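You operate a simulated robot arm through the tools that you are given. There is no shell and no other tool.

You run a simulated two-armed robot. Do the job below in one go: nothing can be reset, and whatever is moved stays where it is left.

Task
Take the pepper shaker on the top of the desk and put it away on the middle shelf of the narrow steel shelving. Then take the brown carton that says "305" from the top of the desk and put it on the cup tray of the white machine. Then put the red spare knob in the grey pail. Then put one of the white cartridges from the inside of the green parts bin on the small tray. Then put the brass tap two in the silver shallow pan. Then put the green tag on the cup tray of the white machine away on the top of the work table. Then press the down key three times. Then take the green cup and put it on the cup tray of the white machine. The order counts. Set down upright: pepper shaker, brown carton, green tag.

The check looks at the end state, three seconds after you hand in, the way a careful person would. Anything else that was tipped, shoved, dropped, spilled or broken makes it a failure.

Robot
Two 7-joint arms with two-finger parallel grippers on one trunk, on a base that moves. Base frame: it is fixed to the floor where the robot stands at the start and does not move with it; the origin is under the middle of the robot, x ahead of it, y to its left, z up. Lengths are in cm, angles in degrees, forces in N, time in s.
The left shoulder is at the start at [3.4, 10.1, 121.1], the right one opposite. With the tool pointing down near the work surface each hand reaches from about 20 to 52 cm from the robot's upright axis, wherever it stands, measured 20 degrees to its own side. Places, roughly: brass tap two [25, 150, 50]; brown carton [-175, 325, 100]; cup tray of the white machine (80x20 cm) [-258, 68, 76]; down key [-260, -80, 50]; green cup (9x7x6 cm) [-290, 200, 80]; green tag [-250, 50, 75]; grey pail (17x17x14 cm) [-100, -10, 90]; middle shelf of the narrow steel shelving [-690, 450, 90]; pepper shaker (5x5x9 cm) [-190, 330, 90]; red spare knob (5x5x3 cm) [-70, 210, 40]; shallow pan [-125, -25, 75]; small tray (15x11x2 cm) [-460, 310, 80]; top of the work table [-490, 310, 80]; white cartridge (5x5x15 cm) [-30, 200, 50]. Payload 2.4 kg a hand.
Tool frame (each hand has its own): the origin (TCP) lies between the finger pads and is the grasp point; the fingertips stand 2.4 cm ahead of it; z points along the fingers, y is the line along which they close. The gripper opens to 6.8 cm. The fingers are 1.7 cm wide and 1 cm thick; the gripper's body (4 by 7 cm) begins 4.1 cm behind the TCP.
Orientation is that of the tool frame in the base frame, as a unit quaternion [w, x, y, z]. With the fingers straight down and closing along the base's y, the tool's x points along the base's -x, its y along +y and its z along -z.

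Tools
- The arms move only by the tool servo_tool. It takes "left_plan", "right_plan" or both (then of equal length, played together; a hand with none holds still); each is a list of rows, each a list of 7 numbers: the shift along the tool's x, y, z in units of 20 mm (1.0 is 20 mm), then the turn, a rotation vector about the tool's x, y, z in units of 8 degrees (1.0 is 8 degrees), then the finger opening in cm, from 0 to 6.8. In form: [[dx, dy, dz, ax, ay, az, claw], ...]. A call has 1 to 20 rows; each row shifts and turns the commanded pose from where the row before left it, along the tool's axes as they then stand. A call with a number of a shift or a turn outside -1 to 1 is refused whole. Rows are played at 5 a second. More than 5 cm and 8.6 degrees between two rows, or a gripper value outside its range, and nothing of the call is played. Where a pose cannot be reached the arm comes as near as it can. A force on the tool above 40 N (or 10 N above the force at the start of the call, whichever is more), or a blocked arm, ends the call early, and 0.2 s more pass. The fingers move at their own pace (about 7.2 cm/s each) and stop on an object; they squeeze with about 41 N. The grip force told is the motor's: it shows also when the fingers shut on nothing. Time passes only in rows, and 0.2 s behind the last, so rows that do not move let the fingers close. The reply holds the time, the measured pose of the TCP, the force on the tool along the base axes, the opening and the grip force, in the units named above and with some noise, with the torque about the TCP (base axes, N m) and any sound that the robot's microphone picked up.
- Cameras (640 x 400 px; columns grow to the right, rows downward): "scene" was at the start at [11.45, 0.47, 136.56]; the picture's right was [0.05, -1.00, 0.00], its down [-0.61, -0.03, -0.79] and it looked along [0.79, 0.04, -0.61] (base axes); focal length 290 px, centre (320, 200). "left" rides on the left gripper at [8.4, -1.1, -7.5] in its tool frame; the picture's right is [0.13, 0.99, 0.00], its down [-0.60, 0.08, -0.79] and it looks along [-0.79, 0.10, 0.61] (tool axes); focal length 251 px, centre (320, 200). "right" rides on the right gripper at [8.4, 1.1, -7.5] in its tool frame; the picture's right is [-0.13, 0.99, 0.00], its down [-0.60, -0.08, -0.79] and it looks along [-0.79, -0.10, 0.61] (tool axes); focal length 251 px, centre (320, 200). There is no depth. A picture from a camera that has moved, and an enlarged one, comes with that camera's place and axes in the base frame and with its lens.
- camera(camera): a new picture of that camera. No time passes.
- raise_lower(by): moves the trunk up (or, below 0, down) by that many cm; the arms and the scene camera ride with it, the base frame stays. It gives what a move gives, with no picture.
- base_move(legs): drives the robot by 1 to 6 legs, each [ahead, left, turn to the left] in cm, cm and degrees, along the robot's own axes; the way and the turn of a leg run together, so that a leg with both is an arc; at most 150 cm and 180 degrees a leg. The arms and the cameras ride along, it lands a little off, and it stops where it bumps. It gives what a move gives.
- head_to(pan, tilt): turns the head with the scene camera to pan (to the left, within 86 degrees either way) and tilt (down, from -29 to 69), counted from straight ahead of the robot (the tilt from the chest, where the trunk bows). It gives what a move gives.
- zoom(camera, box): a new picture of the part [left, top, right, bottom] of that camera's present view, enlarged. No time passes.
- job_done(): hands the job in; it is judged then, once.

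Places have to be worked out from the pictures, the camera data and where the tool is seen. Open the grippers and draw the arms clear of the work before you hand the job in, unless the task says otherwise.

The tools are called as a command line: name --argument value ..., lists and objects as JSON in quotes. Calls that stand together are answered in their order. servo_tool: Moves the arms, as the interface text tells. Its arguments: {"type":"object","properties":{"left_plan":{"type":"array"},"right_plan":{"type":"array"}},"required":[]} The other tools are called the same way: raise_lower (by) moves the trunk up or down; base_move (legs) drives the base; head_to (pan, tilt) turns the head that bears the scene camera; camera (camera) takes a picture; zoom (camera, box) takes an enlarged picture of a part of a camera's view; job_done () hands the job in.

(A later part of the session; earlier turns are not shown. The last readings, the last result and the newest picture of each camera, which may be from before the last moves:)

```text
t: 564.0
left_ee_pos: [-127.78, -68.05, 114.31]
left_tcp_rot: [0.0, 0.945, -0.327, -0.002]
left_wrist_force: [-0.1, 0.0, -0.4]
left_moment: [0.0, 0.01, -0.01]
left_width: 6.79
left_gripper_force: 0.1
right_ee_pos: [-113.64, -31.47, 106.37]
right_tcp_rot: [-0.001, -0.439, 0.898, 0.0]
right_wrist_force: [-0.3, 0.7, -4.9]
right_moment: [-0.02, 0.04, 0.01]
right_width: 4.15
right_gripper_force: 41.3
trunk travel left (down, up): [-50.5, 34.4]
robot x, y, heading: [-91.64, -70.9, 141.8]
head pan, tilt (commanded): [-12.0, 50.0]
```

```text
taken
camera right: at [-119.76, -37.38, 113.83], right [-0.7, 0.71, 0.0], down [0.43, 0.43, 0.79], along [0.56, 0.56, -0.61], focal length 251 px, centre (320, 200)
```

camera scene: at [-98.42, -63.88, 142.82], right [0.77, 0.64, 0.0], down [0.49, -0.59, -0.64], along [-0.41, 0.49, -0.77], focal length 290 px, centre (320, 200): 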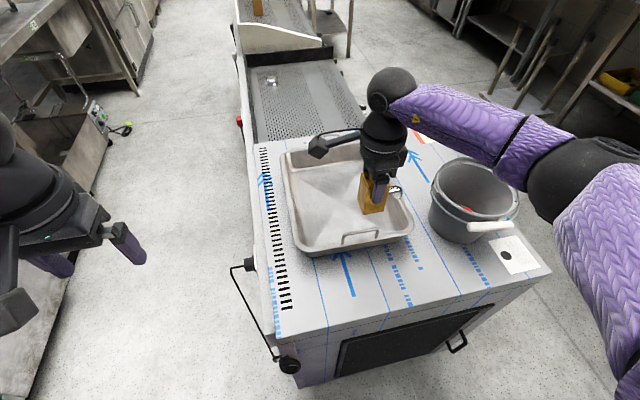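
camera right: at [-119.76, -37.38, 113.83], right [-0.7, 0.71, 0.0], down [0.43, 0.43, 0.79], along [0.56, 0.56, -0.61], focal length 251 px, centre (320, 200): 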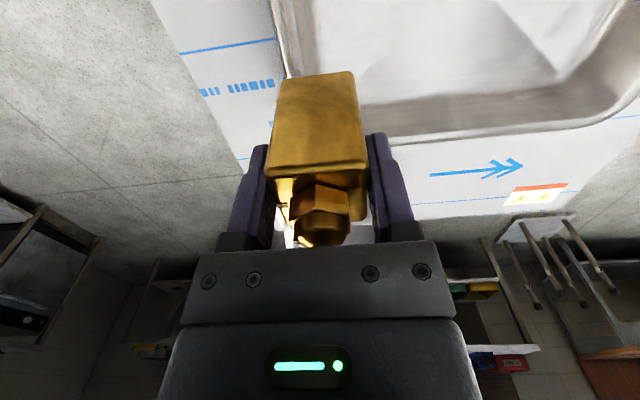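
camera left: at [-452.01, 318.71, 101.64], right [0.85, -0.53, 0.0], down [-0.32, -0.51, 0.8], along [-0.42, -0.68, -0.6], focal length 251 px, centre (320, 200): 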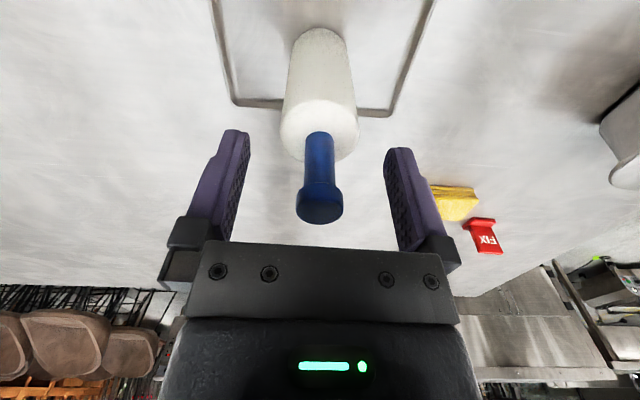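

The tap must go 7.8 cm forward and 2.5 cm left to sit over the pan's floor. I move it there at this height and then lower with the trunk.

servo_tool --right_plan '[[0.2, 0.6, 0, 0, 0, 0, 2.5], [0.2, 0.6, 0, 0, 0, 0, 2.5], [0.2, 0.6, 0, 0, 0, 0, 2.5], [0.2, 0.6, 0, 0, 0, 0, 2.5], [0.2, 0.6, 0, 0, 0, 0, 2.5], [0.2, 0.5, 0, 0, 0, 0, 2.5], [0.05, 0.4, 0, 0, 0, 0, 2.5], [0, 0, 0, 0, 0, 0, 2.5]]'

raise_lower --by -11

camera --camera "scene"

camera --camera "right"

```text
t: 565.8
left_ee_pos: [-127.52, -67.92, 114.24]
left_tcp_rot: [0.001, 0.945, -0.327, -0.001]
left_wrist_force: [0.4, -0.4, 0.2]
left_moment: [0.02, -0.02, 0.01]
left_width: 6.81
left_gripper_force: 0.1
right_ee_pos: [-120.64, -29.31, 106.43]
right_tcp_rot: [-0.001, -0.44, 0.898, 0.0]
right_wrist_force: [-0.1, -0.5, -5.6]
right_moment: [-0.04, 0.07, 0.01]
right_width: 4.18
right_gripper_force: 41.4
right hand out of reach, approached as far as the arm can: row 7
trunk travel left (down, up): [-50.5, 34.4]
robot x, y, heading: [-91.73, -70.5, 141.9]
head pan, tilt (commanded): [-12.0, 50.0]
```

```text
t: 567.2
left_ee_pos: [-127.6, -68.02, 103.34]
left_tcp_rot: [0.0, 0.945, -0.326, -0.001]
left_wrist_force: [0.2, -0.3, 0.2]
left_moment: [0.01, 0.0, -0.01]
left_width: 6.81
left_gripper_force: 0.1
right_ee_pos: [-120.65, -29.14, 95.58]
right_tcp_rot: [-0.001, -0.439, 0.899, -0.001]
right_wrist_force: [-0.1, 0.0, -4.9]
right_moment: [-0.04, 0.03, 0.0]
right_width: 4.19
right_gripper_force: 40.6
trunk travel left (down, up): [-39.5, 45.4]
robot x, y, heading: [-91.77, -70.97, 142.1]
head pan, tilt (commanded): [-12.0, 50.0]
```

```text
taken
camera scene: at [-99.38, -63.14, 131.77], right [0.77, 0.64, 0.0], down [0.49, -0.59, -0.64], along [-0.41, 0.49, -0.77], focal length 290 px, centre (320, 200)
```

scene: 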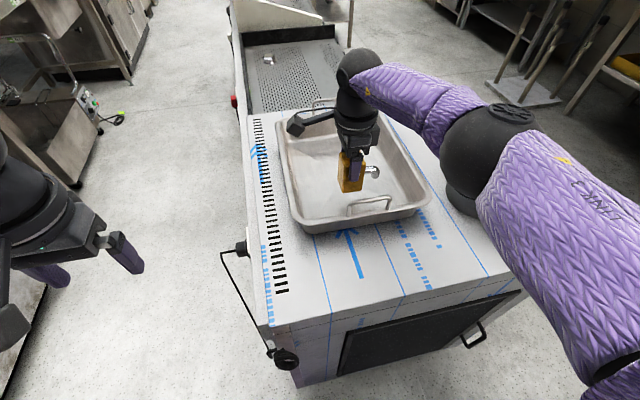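

```text
taken
camera right: at [-126.73, -35.11, 102.98], right [-0.7, 0.71, 0.0], down [0.43, 0.43, 0.79], along [0.56, 0.56, -0.61], focal length 251 px, centre (320, 200)
```

right: 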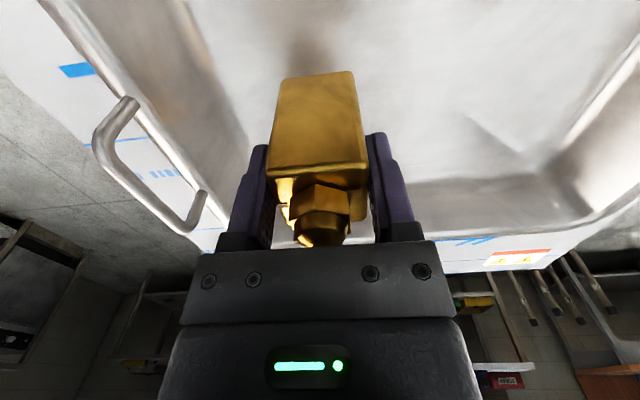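

The tap hangs over the pan's floor, clear of the handle. I lower 3 cm by trunk, then by small steps.

raise_lower --by -3

servo_tool --right_plan '[[0, 0, 0.2, 0, 0, 0, 2.5], [0, 0, 0, 0, 0, 0, 2.5]]'

servo_tool --right_plan '[[0, 0, 0.2, 0, 0, 0, 2.5], [0, 0, 0, 0, 0, 0, 2.5]]'

```text
t: 568.0
left_ee_pos: [-127.75, -68.0, 100.35]
left_tcp_rot: [0.0, 0.945, -0.326, -0.002]
left_wrist_force: [0.7, 1.2, 0.4]
left_moment: [0.02, -0.01, -0.01]
left_width: 6.82
left_gripper_force: 0.1
right_ee_pos: [-120.73, -29.1, 92.54]
right_tcp_rot: [-0.001, -0.44, 0.898, -0.001]
right_wrist_force: [-0.1, 0.5, -6.3]
right_moment: [-0.03, 0.05, -0.02]
right_width: 4.18
right_gripper_force: 41.5
trunk travel left (down, up): [-36.5, 48.4]
robot x, y, heading: [-91.82, -71.17, 142.2]
head pan, tilt (commanded): [-12.0, 50.0]
```

```text
t: 568.6
left_ee_pos: [-127.61, -67.92, 100.19]
left_tcp_rot: [0.0, 0.945, -0.326, -0.001]
left_wrist_force: [-0.5, 0.9, 0.0]
left_moment: [0.01, -0.05, -0.01]
left_width: 6.79
left_gripper_force: 0.0
right_ee_pos: [-120.68, -29.09, 92.09]
right_tcp_rot: [-0.001, -0.439, 0.899, 0.0]
right_wrist_force: [1.0, 0.0, -5.1]
right_moment: [-0.02, 0.04, 0.01]
right_width: 4.23
right_gripper_force: 40.7
trunk travel left (down, up): [-36.5, 48.4]
robot x, y, heading: [-91.58, -71.27, 142.0]
head pan, tilt (commanded): [-12.0, 50.0]
```

```text
t: 569.2
left_ee_pos: [-127.51, -68.06, 100.38]
left_tcp_rot: [0.0, 0.945, -0.327, -0.003]
left_wrist_force: [-1.0, 0.2, 0.3]
left_moment: [0.05, 0.02, -0.01]
left_width: 6.8
left_gripper_force: 0.0
right_ee_pos: [-120.64, -29.11, 92.0]
right_tcp_rot: [-0.002, -0.439, 0.899, 0.003]
right_wrist_force: [-3.0, 7.5, 37.0]
right_moment: [0.32, -0.76, 0.05]
right_width: 4.2
right_gripper_force: 41.2
trunk travel left (down, up): [-36.5, 48.4]
robot x, y, heading: [-91.76, -71.14, 142.2]
head pan, tilt (commanded): [-12.0, 50.0]
```

Contact at z≈92. I ease up 2 mm and open the gripper.

servo_tool --right_plan '[[0, 0, -0.15, 0, 0, 0, 2.5], [0, 0, 0, 0, 0, 0, 2.5]]'

servo_tool --right_plan '[[0, 0, 0, 0, 0, 0, 4.6], [0, 0, 0, 0, 0, 0, 5.4], [0, 0, 0, 0, 0, 0, 6.4], [0, 0, 0, 0, 0, 0, 6.8], [0, 0, 0, 0, 0, 0, 6.8]]'

camera --camera "right"

raise_lower --by 16

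camera --camera "scene"

camera --camera "right"

```text
t: 569.8
left_ee_pos: [-127.68, -67.93, 100.26]
left_tcp_rot: [0.0, 0.945, -0.326, -0.002]
left_wrist_force: [-0.1, 1.1, -0.4]
left_moment: [-0.01, 0.0, 0.0]
left_width: 6.82
left_gripper_force: 0.0
right_ee_pos: [-120.72, -29.22, 92.07]
right_tcp_rot: [-0.001, -0.439, 0.899, 0.001]
right_wrist_force: [-5.3, 10.8, 27.2]
right_moment: [0.77, 0.0, 0.1]
right_width: 4.18
right_gripper_force: 41.2
trunk travel left (down, up): [-36.5, 48.4]
robot x, y, heading: [-91.95, -70.85, 142.2]
head pan, tilt (commanded): [-12.0, 50.0]
```

```text
t: 571.0
left_ee_pos: [-127.68, -67.86, 100.3]
left_tcp_rot: [0.0, 0.945, -0.326, -0.003]
left_wrist_force: [-0.1, 0.8, 0.0]
left_moment: [-0.05, 0.01, -0.01]
left_width: 6.8
left_gripper_force: 0.1
right_ee_pos: [-120.68, -29.26, 91.92]
right_tcp_rot: [-0.001, -0.439, 0.898, 0.0]
right_wrist_force: [0.1, -0.5, 0.3]
right_moment: [-0.01, 0.03, -0.02]
right_width: 6.81
right_gripper_force: 0.0
trunk travel left (down, up): [-36.5, 48.4]
robot x, y, heading: [-91.78, -71.03, 142.1]
head pan, tilt (commanded): [-12.0, 50.0]
```

```text
taken
camera right: at [-126.77, -35.17, 99.43], right [-0.7, 0.71, 0.0], down [0.43, 0.43, 0.79], along [0.56, 0.56, -0.61], focal length 251 px, centre (320, 200)
```

right: 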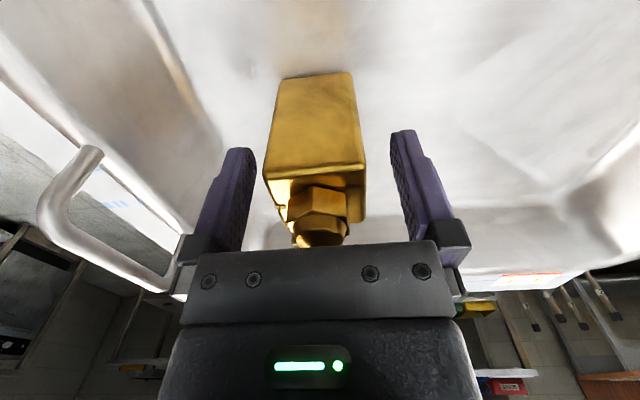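

```text
t: 572.8
left_ee_pos: [-127.65, -68.0, 116.39]
left_tcp_rot: [0.0, 0.945, -0.326, -0.001]
left_wrist_force: [-0.1, 0.1, -0.2]
left_moment: [-0.02, 0.02, 0.01]
left_width: 6.8
left_gripper_force: 0.0
right_ee_pos: [-120.58, -29.12, 107.93]
right_tcp_rot: [0.0, -0.439, 0.899, -0.001]
right_wrist_force: [0.0, 0.6, -0.1]
right_moment: [0.03, 0.0, 0.02]
right_width: 6.78
right_gripper_force: 0.1
trunk travel left (down, up): [-52.5, 32.4]
robot x, y, heading: [-91.98, -71.04, 141.8]
head pan, tilt (commanded): [-12.0, 50.0]
```

```text
taken
camera scene: at [-98.29, -64.02, 144.82], right [0.77, 0.64, 0.0], down [0.49, -0.59, -0.64], along [-0.41, 0.49, -0.77], focal length 290 px, centre (320, 200)
```

scene: 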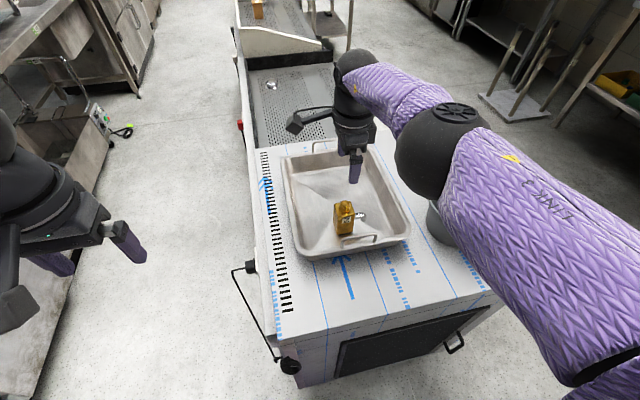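

```text
taken
camera right: at [-126.65, -35.17, 115.44], right [-0.7, 0.71, 0.0], down [0.43, 0.43, 0.79], along [0.56, 0.56, -0.61], focal length 251 px, centre (320, 200)
```

right: 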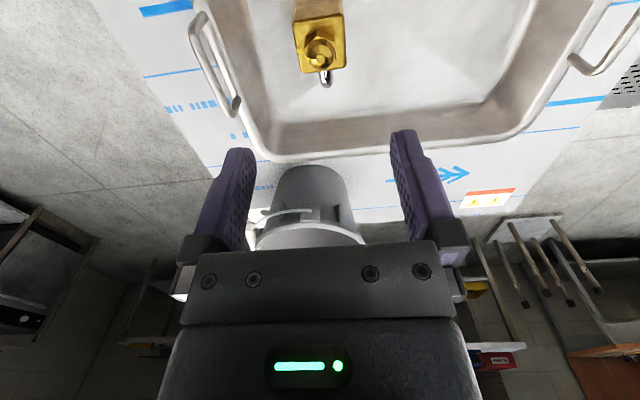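

Brass tap two stands in the pan. Next is the green tag: I back off, slide over to the corridor and drive along it to behind the white machine.

base_move --legs '[[-25, 0, 1], [0, 54, 0], [100, 0, 0], [118, 0, 0]]'

head_to --pan 0 --tilt 25

camera --camera "scene"

```text
t: 587.7
left_ee_pos: [-316.25, 2.2, 116.38]
left_tcp_rot: [0.0, 0.951, -0.309, -0.001]
left_wrist_force: [0.3, -1.2, 0.0]
left_moment: [0.03, -0.02, -0.02]
left_width: 6.79
left_gripper_force: 0.0
right_ee_pos: [-310.45, 41.08, 107.92]
right_tcp_rot: [-0.001, -0.455, 0.891, -0.001]
right_wrist_force: [-0.3, -0.3, -0.2]
right_moment: [-0.02, 0.01, 0.01]
right_width: 6.82
right_gripper_force: 0.0
trunk travel left (down, up): [-52.5, 32.4]
robot x, y, heading: [-279.96, 0.29, 144.1]
head pan, tilt (commanded): [-12.0, 50.0]
```

```text
t: 588.6
left_ee_pos: [-316.24, 2.16, 116.34]
left_tcp_rot: [0.0, 0.951, -0.31, -0.002]
left_wrist_force: [1.0, -0.6, 0.2]
left_moment: [0.04, -0.02, 0.0]
left_width: 6.79
left_gripper_force: 0.0
right_ee_pos: [-310.54, 40.97, 108.04]
right_tcp_rot: [-0.001, -0.456, 0.89, 0.0]
right_wrist_force: [-0.2, -0.8, 1.0]
right_moment: [0.01, -0.03, -0.02]
right_width: 6.79
right_gripper_force: 0.1
trunk travel left (down, up): [-52.5, 32.4]
robot x, y, heading: [-279.99, 0.04, 143.9]
head pan, tilt (commanded): [0.0, 25.0]
```

```text
taken
camera scene: at [-289.28, 6.78, 148.57], right [0.59, 0.81, 0.0], down [0.34, -0.25, -0.91], along [-0.73, 0.53, -0.42], focal length 290 px, centre (320, 200)
```

scene: 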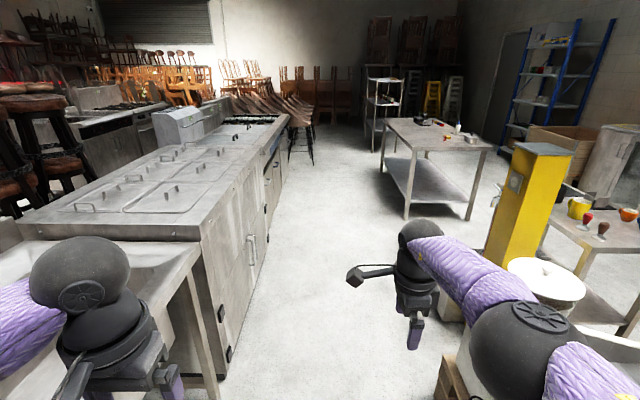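

The corridor leads on to the work table. I go 13 cm further, turn to face the machine's back and look at the tag.

base_move --legs '[[13, 0, 0], [0, 0, -90.5]]'

head_to --pan -15 --tilt 45

camera --camera "scene"

```text
t: 593.7
left_ee_pos: [-288.97, 43.76, 116.36]
left_tcp_rot: [0.001, -0.455, 0.89, 0.001]
left_wrist_force: [-0.7, 0.0, 0.7]
left_moment: [0.02, 0.0, -0.02]
left_width: 6.79
left_gripper_force: 0.1
right_ee_pos: [-250.16, 38.2, 108.09]
right_tcp_rot: [-0.001, 0.306, 0.952, 0.0]
right_wrist_force: [-0.1, -1.1, -0.6]
right_moment: [0.01, 0.01, -0.03]
right_width: 6.76
right_gripper_force: 0.1
trunk travel left (down, up): [-52.5, 32.4]
robot x, y, heading: [-290.73, 7.88, 54.4]
head pan, tilt (commanded): [0.0, 25.0]
```

```text
t: 594.5
left_ee_pos: [-289.03, 43.77, 116.36]
left_tcp_rot: [0.001, -0.455, 0.89, 0.001]
left_wrist_force: [0.0, 0.4, -0.5]
left_moment: [-0.01, 0.01, -0.01]
left_width: 6.82
left_gripper_force: 0.1
right_ee_pos: [-250.0, 38.3, 107.96]
right_tcp_rot: [0.0, 0.305, 0.952, 0.001]
right_wrist_force: [-0.1, -0.6, 0.4]
right_moment: [0.02, 0.0, 0.01]
right_width: 6.77
right_gripper_force: 0.0
trunk travel left (down, up): [-52.5, 32.4]
robot x, y, heading: [-290.69, 8.18, 54.3]
head pan, tilt (commanded): [-15.0, 45.0]
```

```text
taken
camera scene: at [-283.43, 14.53, 145.53], right [0.63, -0.77, 0.0], down [-0.55, -0.45, -0.71], along [0.55, 0.45, -0.71], focal length 290 px, centre (320, 200)
```

scene: 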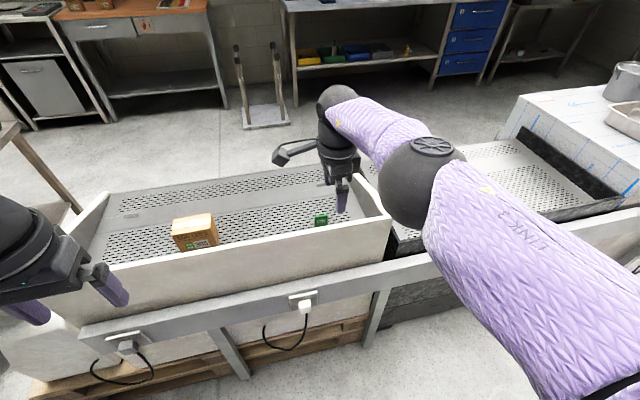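

zoom --camera "scene" --box '[285, 190, 365, 250]'

camera --camera "right"

```text
6.67 times, centred on (325, 220) of scene
camera zoom: at [-283.43, 14.53, 145.53], right [0.63, -0.77, 0.0], down [-0.55, -0.45, -0.71], along [0.55, 0.45, -0.71], focal length 1932 px, centre (287, 67)
```

zoom: 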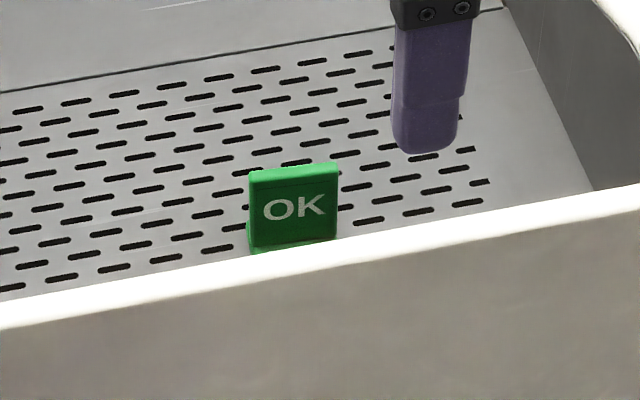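

```text
taken
camera right: at [-256.27, 43.94, 115.47], right [0.68, 0.73, 0.0], down [0.45, -0.42, 0.79], along [0.58, -0.54, -0.61], focal length 251 px, centre (320, 200)
```

right: 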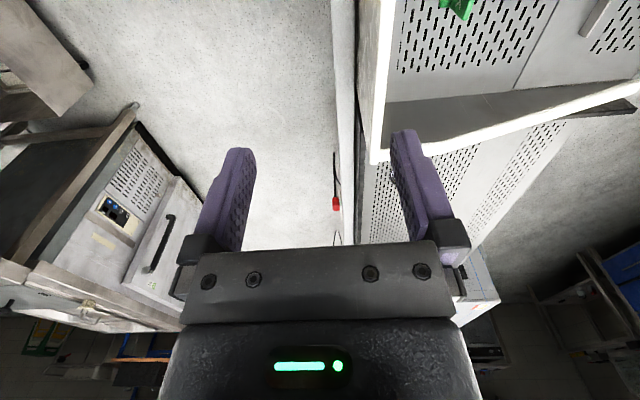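

The tag is about 4 cm wide and 5 cm tall at roughly (-239, 50.5). I drive 17 cm closer and bring the right hand above it.

base_move --legs '[[17, 0, -0.5]]'

camera --camera "scene"

camera --camera "right"

```text
t: 596.0
left_ee_pos: [-278.99, 57.5, 116.23]
left_tcp_rot: [0.0, -0.453, 0.892, 0.001]
left_wrist_force: [0.4, 0.2, 0.4]
left_moment: [-0.03, 0.04, 0.01]
left_width: 6.8
left_gripper_force: 0.1
right_ee_pos: [-240.01, 51.8, 107.98]
right_tcp_rot: [0.0, 0.308, 0.951, 0.001]
right_wrist_force: [0.0, -0.3, 0.1]
right_moment: [-0.01, 0.01, 0.0]
right_width: 6.8
right_gripper_force: 0.1
trunk travel left (down, up): [-52.5, 32.4]
robot x, y, heading: [-281.06, 21.63, 54.1]
head pan, tilt (commanded): [-15.0, 45.0]
```

```text
taken
camera scene: at [-273.46, 28.26, 145.51], right [0.63, -0.78, 0.0], down [-0.55, -0.45, -0.71], along [0.55, 0.44, -0.71], focal length 290 px, centre (320, 200)
```

scene: 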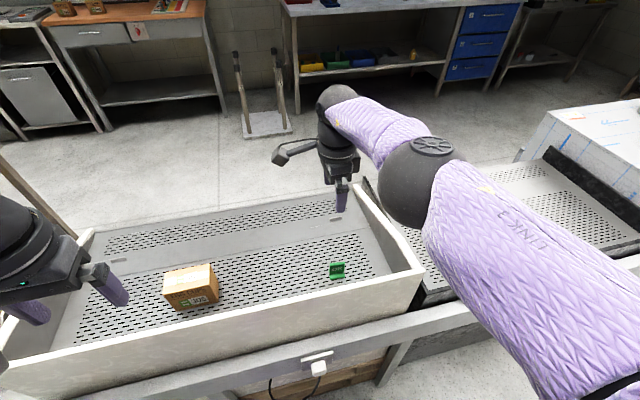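

```text
taken
camera right: at [-246.18, 57.54, 115.43], right [0.69, 0.73, 0.0], down [0.44, -0.42, 0.79], along [0.58, -0.54, -0.61], focal length 251 px, centre (320, 200)
```

right: 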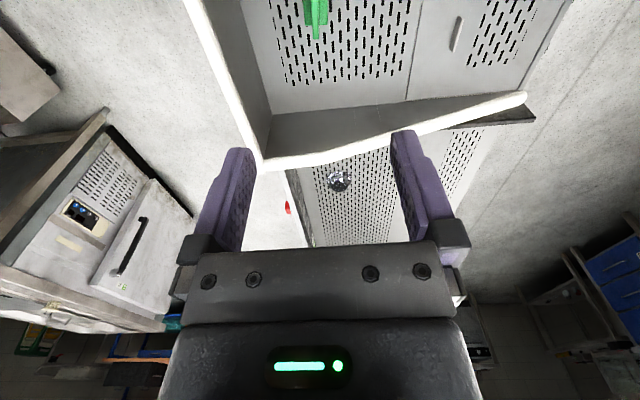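

I zoom in on the tag in both views to see its foot and orientation.

zoom --camera "scene" --box '[310, 245, 370, 290]'

zoom --camera "right" --box '[270, 0, 370, 62]'

```text
8.89 times, centred on (340, 268) of scene
camera zoom: at [-273.46, 28.26, 145.51], right [0.63, -0.78, 0.0], down [-0.55, -0.45, -0.71], along [0.55, 0.44, -0.71], focal length 2576 px, centre (142, -400)
```

zoom: 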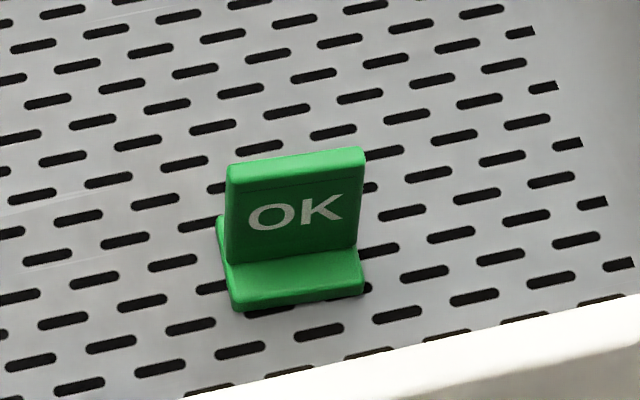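

```text
6.40 times, centred on (320, 31) of right
camera zoom: at [-246.18, 57.54, 115.43], right [0.69, 0.73, 0.0], down [0.44, -0.42, 0.79], along [0.58, -0.54, -0.61], focal length 1609 px, centre (320, 1282)
```

zoom: 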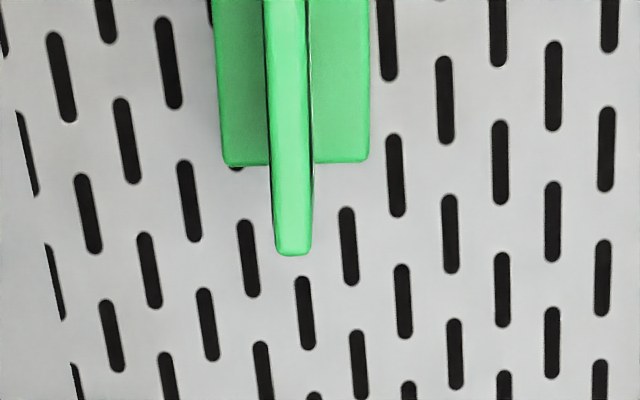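

The tag is an inverted T with a 0.8 cm thick upright plate running left-right, ideal for this gripper. I centre over it and lower the trunk in stages.

servo_tool --right_plan '[[-0.4, -0.2, 0, 0, 0, 0, 6.8], [-0.35, -0.2, 0, 0, 0, 0, 6.8], [0, 0, 0, 0, 0, 0, 6.8]]'

raise_lower --by -19

camera --camera "scene"

camera --camera "right"

```text
t: 596.8
left_ee_pos: [-279.0, 57.42, 116.3]
left_tcp_rot: [0.001, -0.454, 0.891, 0.001]
left_wrist_force: [0.4, -0.3, -0.5]
left_moment: [0.02, -0.03, -0.04]
left_width: 6.8
left_gripper_force: 0.0
right_ee_pos: [-239.28, 50.28, 108.04]
right_tcp_rot: [-0.001, 0.308, 0.951, 0.0]
right_wrist_force: [0.0, -0.6, 0.4]
right_moment: [0.02, -0.02, 0.0]
right_width: 6.8
right_gripper_force: 0.1
trunk travel left (down, up): [-52.5, 32.4]
robot x, y, heading: [-280.92, 21.42, 54.0]
head pan, tilt (commanded): [-15.0, 45.0]
```

```text
t: 598.9
left_ee_pos: [-278.88, 57.49, 97.45]
left_tcp_rot: [0.001, -0.453, 0.891, 0.001]
left_wrist_force: [0.3, 0.6, 0.4]
left_moment: [0.02, 0.02, -0.03]
left_width: 6.81
left_gripper_force: 0.0
right_ee_pos: [-239.27, 50.1, 89.05]
right_tcp_rot: [0.0, 0.308, 0.951, 0.0]
right_wrist_force: [-0.2, -0.3, -0.3]
right_moment: [0.02, 0.0, 0.03]
right_width: 6.78
right_gripper_force: 0.0
trunk travel left (down, up): [-33.5, 51.4]
robot x, y, heading: [-281.06, 21.17, 54.0]
head pan, tilt (commanded): [-15.0, 45.0]
```

```text
taken
camera scene: at [-272.14, 30.06, 126.41], right [0.63, -0.78, 0.0], down [-0.55, -0.45, -0.71], along [0.55, 0.45, -0.71], focal length 290 px, centre (320, 200)
```

scene: 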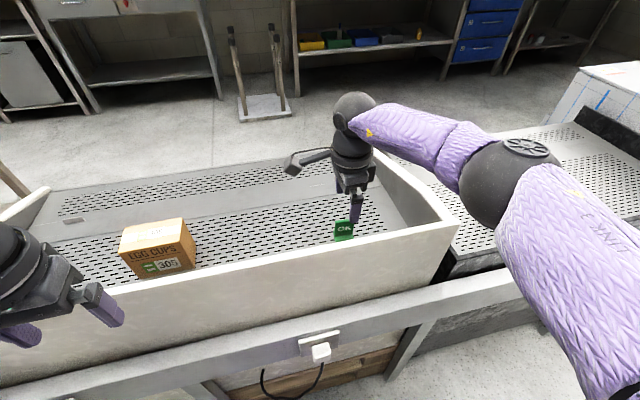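

```text
taken
camera right: at [-245.49, 55.92, 96.49], right [0.69, 0.73, 0.0], down [0.44, -0.42, 0.79], along [0.58, -0.54, -0.61], focal length 251 px, centre (320, 200)
```

right: 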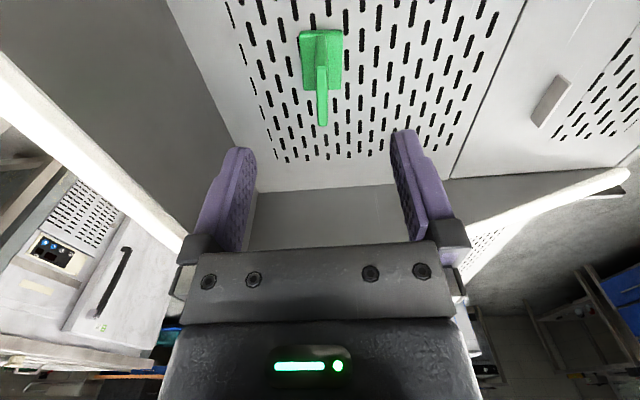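

Centred on the plate within 2 mm. I lower the last 8.7 cm and close.

servo_tool --right_plan '[[-0.08, 0.05, 0.6, 0, 0, 0, 6.8], [0, 0, 0.7, 0, 0, 0, 6.8], [0, 0, 0.7, 0, 0, 0, 6.8], [0, 0, 0.7, 0, 0, 0, 6.8], [0, 0, 0.6, 0, 0, 0, 6.8], [0, 0, 0.5, 0, 0, 0, 6.8], [0, 0, 0.4, 0, 0, 0, 6.8], [0, 0, 0, 0, 0, 0, 6.8]]'

camera --camera "right"

zoom --camera "scene" --box '[280, 120, 420, 260]'

```text
t: 600.7
left_ee_pos: [-279.04, 57.43, 97.27]
left_tcp_rot: [0.001, -0.453, 0.891, 0.002]
left_wrist_force: [0.3, 0.2, -0.5]
left_moment: [0.02, 0.0, 0.03]
left_width: 6.79
left_gripper_force: 0.0
right_ee_pos: [-239.11, 50.17, 80.6]
right_tcp_rot: [-0.001, 0.308, 0.951, 0.001]
right_wrist_force: [-0.6, 0.1, -0.3]
right_moment: [0.02, 0.0, 0.04]
right_width: 6.81
right_gripper_force: 0.0
trunk travel left (down, up): [-33.5, 51.4]
robot x, y, heading: [-280.97, 21.2, 53.9]
head pan, tilt (commanded): [-15.0, 45.0]
```

```text
taken
camera right: at [-245.34, 55.91, 88.09], right [0.69, 0.73, 0.0], down [0.44, -0.42, 0.79], along [0.58, -0.54, -0.61], focal length 251 px, centre (320, 200)
```

right: 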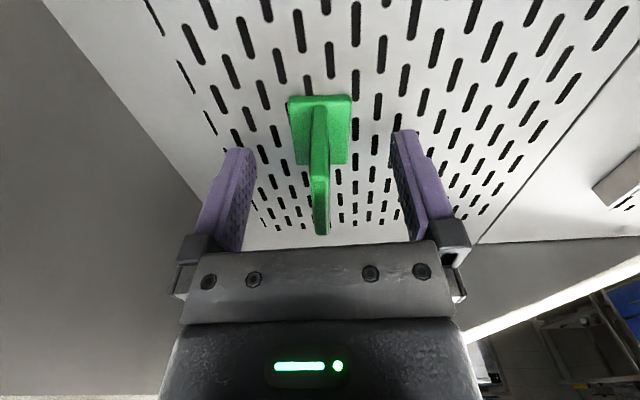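

```text
2.86 times, centred on (350, 190) of scene
camera zoom: at [-272.14, 30.07, 126.41], right [0.63, -0.78, 0.0], down [-0.55, -0.45, -0.71], along [0.55, 0.45, -0.71], focal length 828 px, centre (234, 229)
```

zoom: 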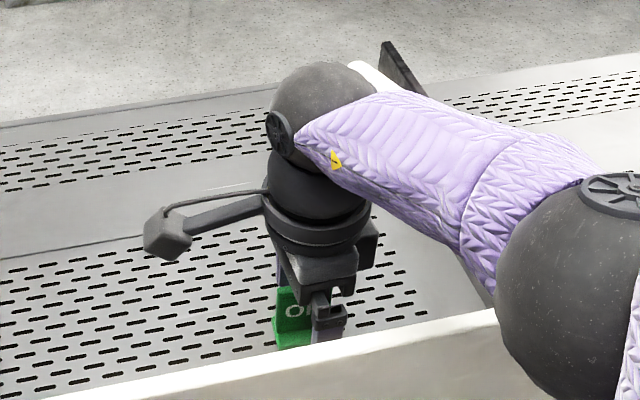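

The plate stands between the pads. I close on it.

servo_tool --right_plan '[[0, 0, 0, 0, 0, 0, 4.5], [0, 0, 0, 0, 0, 0, 3.0], [0, 0, 0, 0, 0, 0, 1.5], [0, 0, 0, 0, 0, 0, 0.3], [0, 0, 0, 0, 0, 0, 0.3], [0, 0, 0, 0, 0, 0, 0.3]]'

servo_tool --right_plan '[[0, 0, -0.3, 0, 0, 0, 0.3], [0, 0, -0.6, 0, 0, 0, 0.3], [0, 0, -0.8, 0, 0, 0, 0.3], [0, 0, -0.8, 0, 0, 0, 0.3], [0, 0, -0.8, 0, 0, 0, 0.3], [0, 0, -0.8, 0, 0, 0, 0.3], [0, 0, 0, 0, 0, 0, 0.3]]'

camera --camera "right"

camera --camera "scene"

```text
t: 602.1
left_ee_pos: [-279.01, 57.3, 97.44]
left_tcp_rot: [0.002, -0.453, 0.891, 0.001]
left_wrist_force: [0.4, -0.5, 0.5]
left_moment: [0.02, 0.02, 0.0]
left_width: 6.82
left_gripper_force: 0.1
right_ee_pos: [-239.12, 50.09, 80.56]
right_tcp_rot: [0.0, 0.308, 0.951, 0.0]
right_wrist_force: [-0.4, 0.1, 0.8]
right_moment: [-0.01, -0.02, 0.01]
right_width: 0.64
right_gripper_force: 29.4
trunk travel left (down, up): [-33.5, 51.4]
robot x, y, heading: [-280.92, 21.59, 53.9]
head pan, tilt (commanded): [-15.0, 45.0]
```

```text
t: 603.7
left_ee_pos: [-279.01, 57.46, 97.29]
left_tcp_rot: [0.002, -0.454, 0.891, 0.002]
left_wrist_force: [0.6, 0.2, -0.6]
left_moment: [-0.01, 0.01, 0.0]
left_width: 6.82
left_gripper_force: 0.1
right_ee_pos: [-239.09, 50.03, 88.79]
right_tcp_rot: [0.001, 0.308, 0.951, 0.0]
right_wrist_force: [-0.3, 1.1, -0.5]
right_moment: [0.0, -0.01, 0.01]
right_width: 0.62
right_gripper_force: 29.0
trunk travel left (down, up): [-33.5, 51.4]
robot x, y, heading: [-280.45, 21.36, 54.3]
head pan, tilt (commanded): [-15.0, 45.0]
```

```text
taken
camera right: at [-245.28, 55.91, 96.27], right [0.69, 0.73, 0.0], down [0.44, -0.42, 0.79], along [0.58, -0.54, -0.61], focal length 251 px, centre (320, 200)
```

right: 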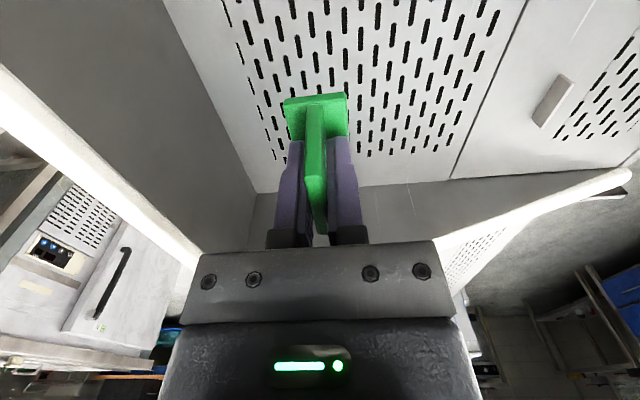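

```text
taken
camera scene: at [-272.13, 30.07, 126.41], right [0.63, -0.78, 0.0], down [-0.55, -0.45, -0.71], along [0.55, 0.45, -0.71], focal length 290 px, centre (320, 200)
```

scene: 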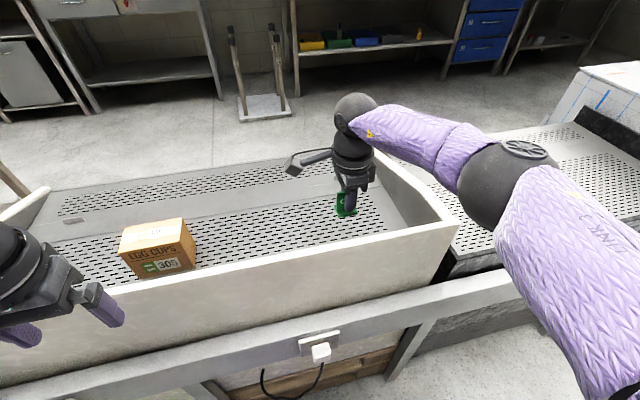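

The tag is lifted off the tray. I raise the trunk, back away, and drive on along the corridor to the far side of the work table.

raise_lower --by 18

base_move --legs '[[-20, 0, 0], [0, 0, 90], [110, 0, 0], [110, 0, 0], [105, 0, 0]]'

head_to --pan -60 --tilt 30

camera --camera "scene"

```text
t: 605.7
left_ee_pos: [-278.97, 57.46, 115.3]
left_tcp_rot: [0.0, -0.453, 0.892, 0.001]
left_wrist_force: [-0.1, 0.3, 0.7]
left_moment: [0.01, -0.01, -0.01]
left_width: 6.81
left_gripper_force: 0.0
right_ee_pos: [-239.16, 50.18, 106.81]
right_tcp_rot: [-0.001, 0.308, 0.951, 0.0]
right_wrist_force: [0.3, 0.4, -0.7]
right_moment: [0.0, 0.02, -0.03]
right_width: 0.64
right_gripper_force: 29.6
trunk travel left (down, up): [-51.5, 33.4]
robot x, y, heading: [-280.9, 21.17, 53.9]
head pan, tilt (commanded): [-15.0, 45.0]
```

```text
t: 626.7
left_ee_pos: [-598.16, 190.71, 115.29]
left_tcp_rot: [0.001, 0.954, -0.299, -0.001]
left_wrist_force: [0.1, -0.7, -0.3]
left_moment: [-0.02, 0.04, 0.01]
left_width: 6.79
left_gripper_force: 0.2
right_ee_pos: [-591.84, 230.8, 106.92]
right_tcp_rot: [0.0, -0.465, 0.885, 0.0]
right_wrist_force: [0.3, 0.1, -0.7]
right_moment: [0.01, 0.02, -0.01]
right_width: 0.65
right_gripper_force: 29.3
trunk travel left (down, up): [-51.5, 33.4]
robot x, y, heading: [-561.95, 189.57, 145.4]
head pan, tilt (commanded): [-15.0, 45.0]
```

```text
t: 627.8
left_ee_pos: [-598.17, 190.73, 115.35]
left_tcp_rot: [0.0, 0.954, -0.299, -0.001]
left_wrist_force: [-0.3, -0.2, 0.1]
left_moment: [0.01, -0.02, 0.0]
left_width: 6.79
left_gripper_force: 0.2
right_ee_pos: [-591.73, 230.75, 106.78]
right_tcp_rot: [-0.001, -0.465, 0.885, -0.001]
right_wrist_force: [0.0, -0.2, -1.5]
right_moment: [0.01, -0.04, -0.01]
right_width: 0.65
right_gripper_force: 29.2
trunk travel left (down, up): [-51.5, 33.4]
robot x, y, heading: [-562.37, 189.43, 145.1]
head pan, tilt (commanded): [-60.0, 30.0]
```

```text
taken
camera scene: at [-563.11, 199.8, 146.78], right [1.0, -0.08, 0.0], down [-0.04, -0.5, -0.87], along [0.07, 0.86, -0.5], focal length 290 px, centre (320, 200)
```

scene: 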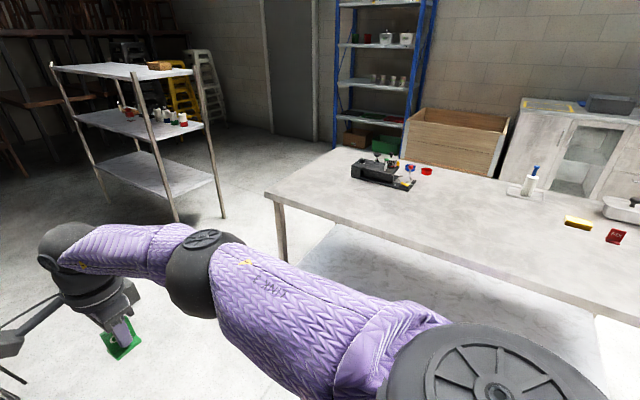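

The work table's far side is right beside me, with free space along this edge. I turn to face it.

base_move --legs '[[0, 0, -91]]'

head_to --pan 0 --tilt 35

camera --camera "scene"

```text
t: 632.1
left_ee_pos: [-559.85, 225.51, 115.29]
left_tcp_rot: [0.001, -0.448, 0.894, 0.002]
left_wrist_force: [-0.3, -0.4, -0.1]
left_moment: [0.0, 0.01, 0.02]
left_width: 6.82
left_gripper_force: 0.1
right_ee_pos: [-520.03, 217.77, 106.8]
right_tcp_rot: [0.0, 0.314, 0.949, 0.001]
right_wrist_force: [0.1, 0.4, -0.7]
right_moment: [-0.01, 0.02, 0.02]
right_width: 0.64
right_gripper_force: 29.3
trunk travel left (down, up): [-51.5, 33.4]
robot x, y, heading: [-562.31, 189.64, 53.3]
head pan, tilt (commanded): [-60.0, 30.0]
```

```text
t: 633.4
left_ee_pos: [-559.84, 225.51, 115.34]
left_tcp_rot: [0.002, -0.448, 0.894, 0.001]
left_wrist_force: [0.2, 0.7, 0.1]
left_moment: [0.03, 0.02, -0.01]
left_width: 6.83
left_gripper_force: 0.1
right_ee_pos: [-520.11, 217.71, 106.84]
right_tcp_rot: [0.0, 0.314, 0.95, 0.001]
right_wrist_force: [0.1, 0.9, 0.0]
right_moment: [0.01, 0.0, 0.02]
right_width: 0.64
right_gripper_force: 28.8
trunk travel left (down, up): [-51.5, 33.4]
robot x, y, heading: [-561.85, 189.51, 53.3]
head pan, tilt (commanded): [0.0, 35.0]
```

```text
taken
camera scene: at [-555.85, 198.3, 146.0], right [0.8, -0.6, 0.0], down [-0.34, -0.46, -0.82], along [0.49, 0.66, -0.57], focal length 290 px, centre (320, 200)
```

scene: 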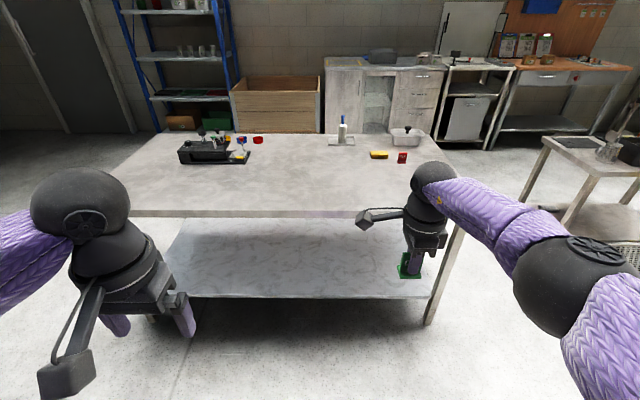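

The near part of the table is empty in front of my right hand. I drive 68 cm forward so that the tag hangs about 17 cm inside the edge.

base_move --legs '[[40, 0, 0], [27, 0, 0]]'

head_to --pan -12 --tilt 45

camera --camera "scene"

camera --camera "right"

```text
t: 637.4
left_ee_pos: [-520.1, 279.48, 115.29]
left_tcp_rot: [0.0, -0.451, 0.893, 0.001]
left_wrist_force: [-0.2, -0.3, -0.7]
left_moment: [-0.01, 0.03, -0.01]
left_width: 6.8
left_gripper_force: 0.0
right_ee_pos: [-480.25, 272.17, 106.76]
right_tcp_rot: [-0.001, 0.309, 0.951, 0.0]
right_wrist_force: [0.2, 0.9, -0.9]
right_moment: [-0.04, -0.02, 0.01]
right_width: 0.64
right_gripper_force: 29.6
trunk travel left (down, up): [-51.5, 33.4]
robot x, y, heading: [-522.07, 243.53, 54.0]
head pan, tilt (commanded): [0.0, 35.0]
```

```text
t: 638.1
left_ee_pos: [-520.2, 279.46, 115.32]
left_tcp_rot: [0.0, -0.451, 0.892, 0.001]
left_wrist_force: [-0.1, 0.5, -0.8]
left_moment: [0.03, 0.01, 0.0]
left_width: 6.79
left_gripper_force: 0.1
right_ee_pos: [-480.4, 271.98, 106.8]
right_tcp_rot: [-0.001, 0.31, 0.951, 0.0]
right_wrist_force: [0.0, 0.1, 0.2]
right_moment: [-0.01, 0.02, 0.01]
right_width: 0.69
right_gripper_force: 29.3
trunk travel left (down, up): [-51.5, 33.4]
robot x, y, heading: [-522.03, 243.81, 54.1]
head pan, tilt (commanded): [-12.0, 45.0]
```

```text
taken
camera scene: at [-515.06, 250.58, 144.52], right [0.67, -0.75, 0.0], down [-0.53, -0.47, -0.71], along [0.53, 0.47, -0.71], focal length 290 px, centre (320, 200)
```

scene: 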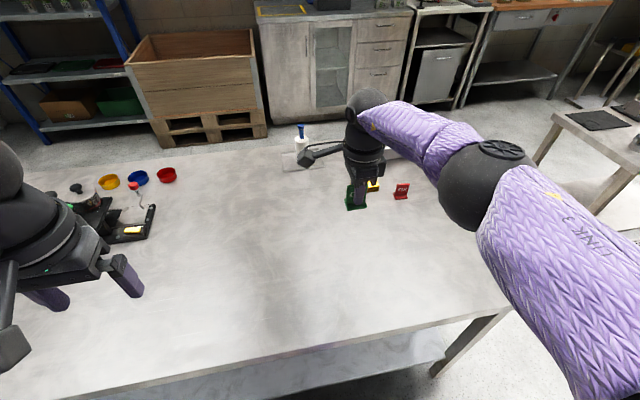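

```text
taken
camera right: at [-486.49, 277.82, 114.25], right [0.69, 0.72, 0.0], down [0.44, -0.42, 0.79], along [0.57, -0.55, -0.61], focal length 251 px, centre (320, 200)
```

right: 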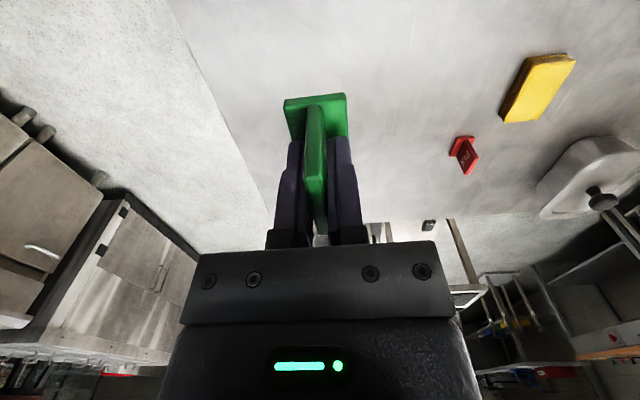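

The spot below the tag is empty table. I lower the trunk 20 cm, then step down until contact.

raise_lower --by -20

servo_tool --right_plan '[[0, 0, 0.5, 0, 0, 0, 0.3], [0, 0, 0.4, 0, 0, 0, 0.3], [0, 0, 0, 0, 0, 0, 0.3]]'

camera --camera "scene"

```text
t: 640.3
left_ee_pos: [-520.13, 279.52, 95.44]
left_tcp_rot: [0.002, -0.451, 0.892, 0.002]
left_wrist_force: [-0.6, -0.9, -0.2]
left_moment: [0.03, 0.01, -0.03]
left_width: 6.81
left_gripper_force: 0.1
right_ee_pos: [-480.32, 272.08, 86.76]
right_tcp_rot: [0.0, 0.31, 0.951, 0.0]
right_wrist_force: [-0.3, 0.8, -0.2]
right_moment: [0.0, 0.02, 0.02]
right_width: 0.63
right_gripper_force: 29.0
trunk travel left (down, up): [-31.5, 53.4]
robot x, y, heading: [-522.14, 243.65, 53.9]
head pan, tilt (commanded): [-12.0, 45.0]
```

```text
t: 641.1
left_ee_pos: [-520.07, 279.46, 95.41]
left_tcp_rot: [0.001, -0.451, 0.892, 0.001]
left_wrist_force: [-0.4, -0.1, 0.4]
left_moment: [-0.02, 0.0, -0.02]
left_width: 6.81
left_gripper_force: 0.1
right_ee_pos: [-480.27, 272.0, 85.01]
right_tcp_rot: [-0.001, 0.311, 0.95, 0.0]
right_wrist_force: [-0.4, -0.1, -0.8]
right_moment: [0.0, 0.01, -0.02]
right_width: 0.67
right_gripper_force: 28.6
trunk travel left (down, up): [-31.5, 53.4]
robot x, y, heading: [-522.18, 243.27, 53.7]
head pan, tilt (commanded): [-12.0, 45.0]
```

```text
taken
camera scene: at [-513.49, 252.71, 124.39], right [0.67, -0.75, 0.0], down [-0.53, -0.47, -0.71], along [0.53, 0.47, -0.71], focal length 290 px, centre (320, 200)
```

scene: 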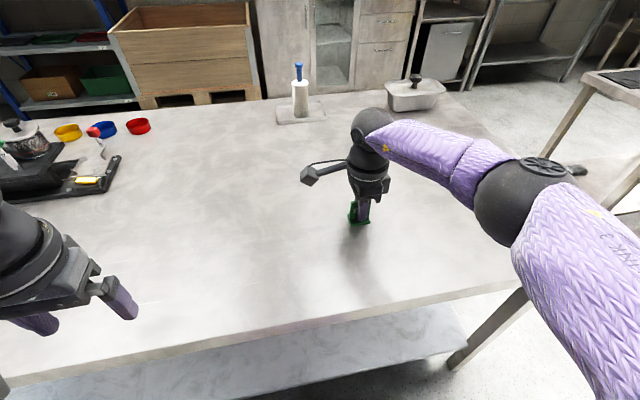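

The tag is just above the table. I step down 2 mm at a time.

servo_tool --right_plan '[[0, 0, 0.15, 0, 0, 0, 0.3], [0, 0, 0, 0, 0, 0, 0.3]]'

servo_tool --right_plan '[[0, 0, 0.12, 0, 0, 0, 0.3], [0, 0, 0, 0, 0, 0, 0.3]]'

servo_tool --right_plan '[[0, 0, 0.12, 0, 0, 0, 0.3], [0, 0, 0, 0, 0, 0, 0.3]]'

```text
t: 641.7
left_ee_pos: [-520.17, 279.52, 95.32]
left_tcp_rot: [0.001, -0.452, 0.892, 0.002]
left_wrist_force: [-0.2, -0.3, -0.3]
left_moment: [0.01, 0.03, 0.01]
left_width: 6.8
left_gripper_force: 0.0
right_ee_pos: [-480.39, 271.97, 84.67]
right_tcp_rot: [0.0, 0.31, 0.951, 0.0]
right_wrist_force: [-0.5, 0.8, -1.3]
right_moment: [0.0, -0.03, -0.01]
right_width: 0.65
right_gripper_force: 28.8
trunk travel left (down, up): [-31.5, 53.4]
robot x, y, heading: [-522.38, 243.5, 53.7]
head pan, tilt (commanded): [-12.0, 45.0]
```

```text
t: 642.3
left_ee_pos: [-520.19, 279.48, 95.29]
left_tcp_rot: [0.0, -0.451, 0.892, 0.001]
left_wrist_force: [0.8, -0.3, 0.3]
left_moment: [-0.01, -0.03, -0.01]
left_width: 6.81
left_gripper_force: 0.0
right_ee_pos: [-480.34, 271.92, 84.51]
right_tcp_rot: [-0.001, 0.31, 0.951, 0.0]
right_wrist_force: [-0.2, -0.5, -1.0]
right_moment: [0.01, -0.03, -0.04]
right_width: 0.65
right_gripper_force: 28.6
trunk travel left (down, up): [-31.5, 53.4]
robot x, y, heading: [-522.33, 243.88, 53.8]
head pan, tilt (commanded): [-12.0, 45.0]
```

```text
t: 642.9
left_ee_pos: [-520.1, 279.49, 95.37]
left_tcp_rot: [0.001, -0.452, 0.892, 0.001]
left_wrist_force: [0.8, 1.5, -0.9]
left_moment: [0.05, -0.05, 0.0]
left_width: 6.82
left_gripper_force: 0.0
right_ee_pos: [-480.49, 272.01, 84.22]
right_tcp_rot: [-0.001, 0.31, 0.951, 0.0]
right_wrist_force: [0.9, -0.9, -0.8]
right_moment: [0.0, 0.03, -0.03]
right_width: 0.64
right_gripper_force: 29.1
trunk travel left (down, up): [-31.5, 53.4]
robot x, y, heading: [-522.59, 243.48, 54.0]
head pan, tilt (commanded): [-12.0, 45.0]
```

servo_tool --right_plan '[[0, 0, 0.12, 0, 0, 0, 0.3], [0, 0, 0, 0, 0, 0, 0.3]]'

servo_tool --right_plan '[[0, 0, 0.1, 0, 0, 0, 0.3], [0, 0, 0, 0, 0, 0, 0.3]]'

```text
t: 643.5
left_ee_pos: [-520.09, 279.55, 95.44]
left_tcp_rot: [0.001, -0.451, 0.892, 0.001]
left_wrist_force: [-0.7, -0.4, -0.3]
left_moment: [-0.03, 0.01, -0.05]
left_width: 6.77
left_gripper_force: 0.0
right_ee_pos: [-480.36, 271.97, 83.94]
right_tcp_rot: [-0.001, 0.31, 0.951, 0.001]
right_wrist_force: [0.6, -0.3, -1.5]
right_moment: [-0.01, -0.01, -0.01]
right_width: 0.65
right_gripper_force: 29.1
trunk travel left (down, up): [-31.5, 53.4]
robot x, y, heading: [-521.87, 243.53, 53.8]
head pan, tilt (commanded): [-12.0, 45.0]
```

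```text
t: 644.1
left_ee_pos: [-520.29, 279.52, 95.35]
left_tcp_rot: [0.0, -0.452, 0.892, 0.001]
left_wrist_force: [-0.5, -0.1, 0.3]
left_moment: [0.0, -0.01, 0.02]
left_width: 6.81
left_gripper_force: 0.0
right_ee_pos: [-480.25, 271.99, 83.65]
right_tcp_rot: [0.0, 0.31, 0.951, 0.0]
right_wrist_force: [0.4, 0.3, -0.4]
right_moment: [0.0, 0.05, -0.02]
right_width: 0.61
right_gripper_force: 29.4
trunk travel left (down, up): [-31.5, 53.4]
robot x, y, heading: [-521.85, 243.79, 53.8]
head pan, tilt (commanded): [-12.0, 45.0]
```

Still free at 83.65, so I continue one step at a time.

servo_tool --right_plan '[[0, 0, 0.1, 0, 0, 0, 0.3], [0, 0, 0, 0, 0, 0, 0.3]]'

zoom --camera "scene" --box '[310, 180, 410, 250]'

```text
t: 644.7
left_ee_pos: [-520.1, 279.4, 95.49]
left_tcp_rot: [0.0, -0.451, 0.892, 0.002]
left_wrist_force: [-0.3, -0.2, 0.2]
left_moment: [0.0, -0.01, 0.01]
left_width: 6.81
left_gripper_force: 0.1
right_ee_pos: [-480.29, 271.95, 83.64]
right_tcp_rot: [0.0, 0.31, 0.951, 0.001]
right_wrist_force: [1.4, -0.6, 13.8]
right_moment: [-0.06, 0.0, 0.0]
right_width: 0.64
right_gripper_force: 28.8
trunk travel left (down, up): [-31.5, 53.4]
robot x, y, heading: [-522.01, 243.67, 53.9]
head pan, tilt (commanded): [-12.0, 45.0]
```

```text
5.71 times, centred on (360, 215) of scene
camera zoom: at [-513.56, 252.63, 124.42], right [0.67, -0.75, 0.0], down [-0.53, -0.47, -0.71], along [0.53, 0.47, -0.71], focal length 1656 px, centre (91, 114)
```

zoom: 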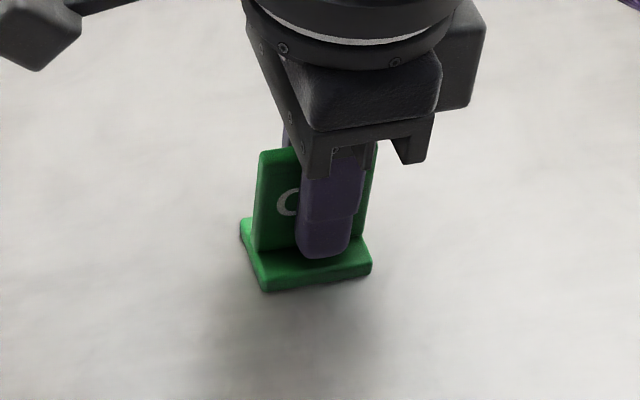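

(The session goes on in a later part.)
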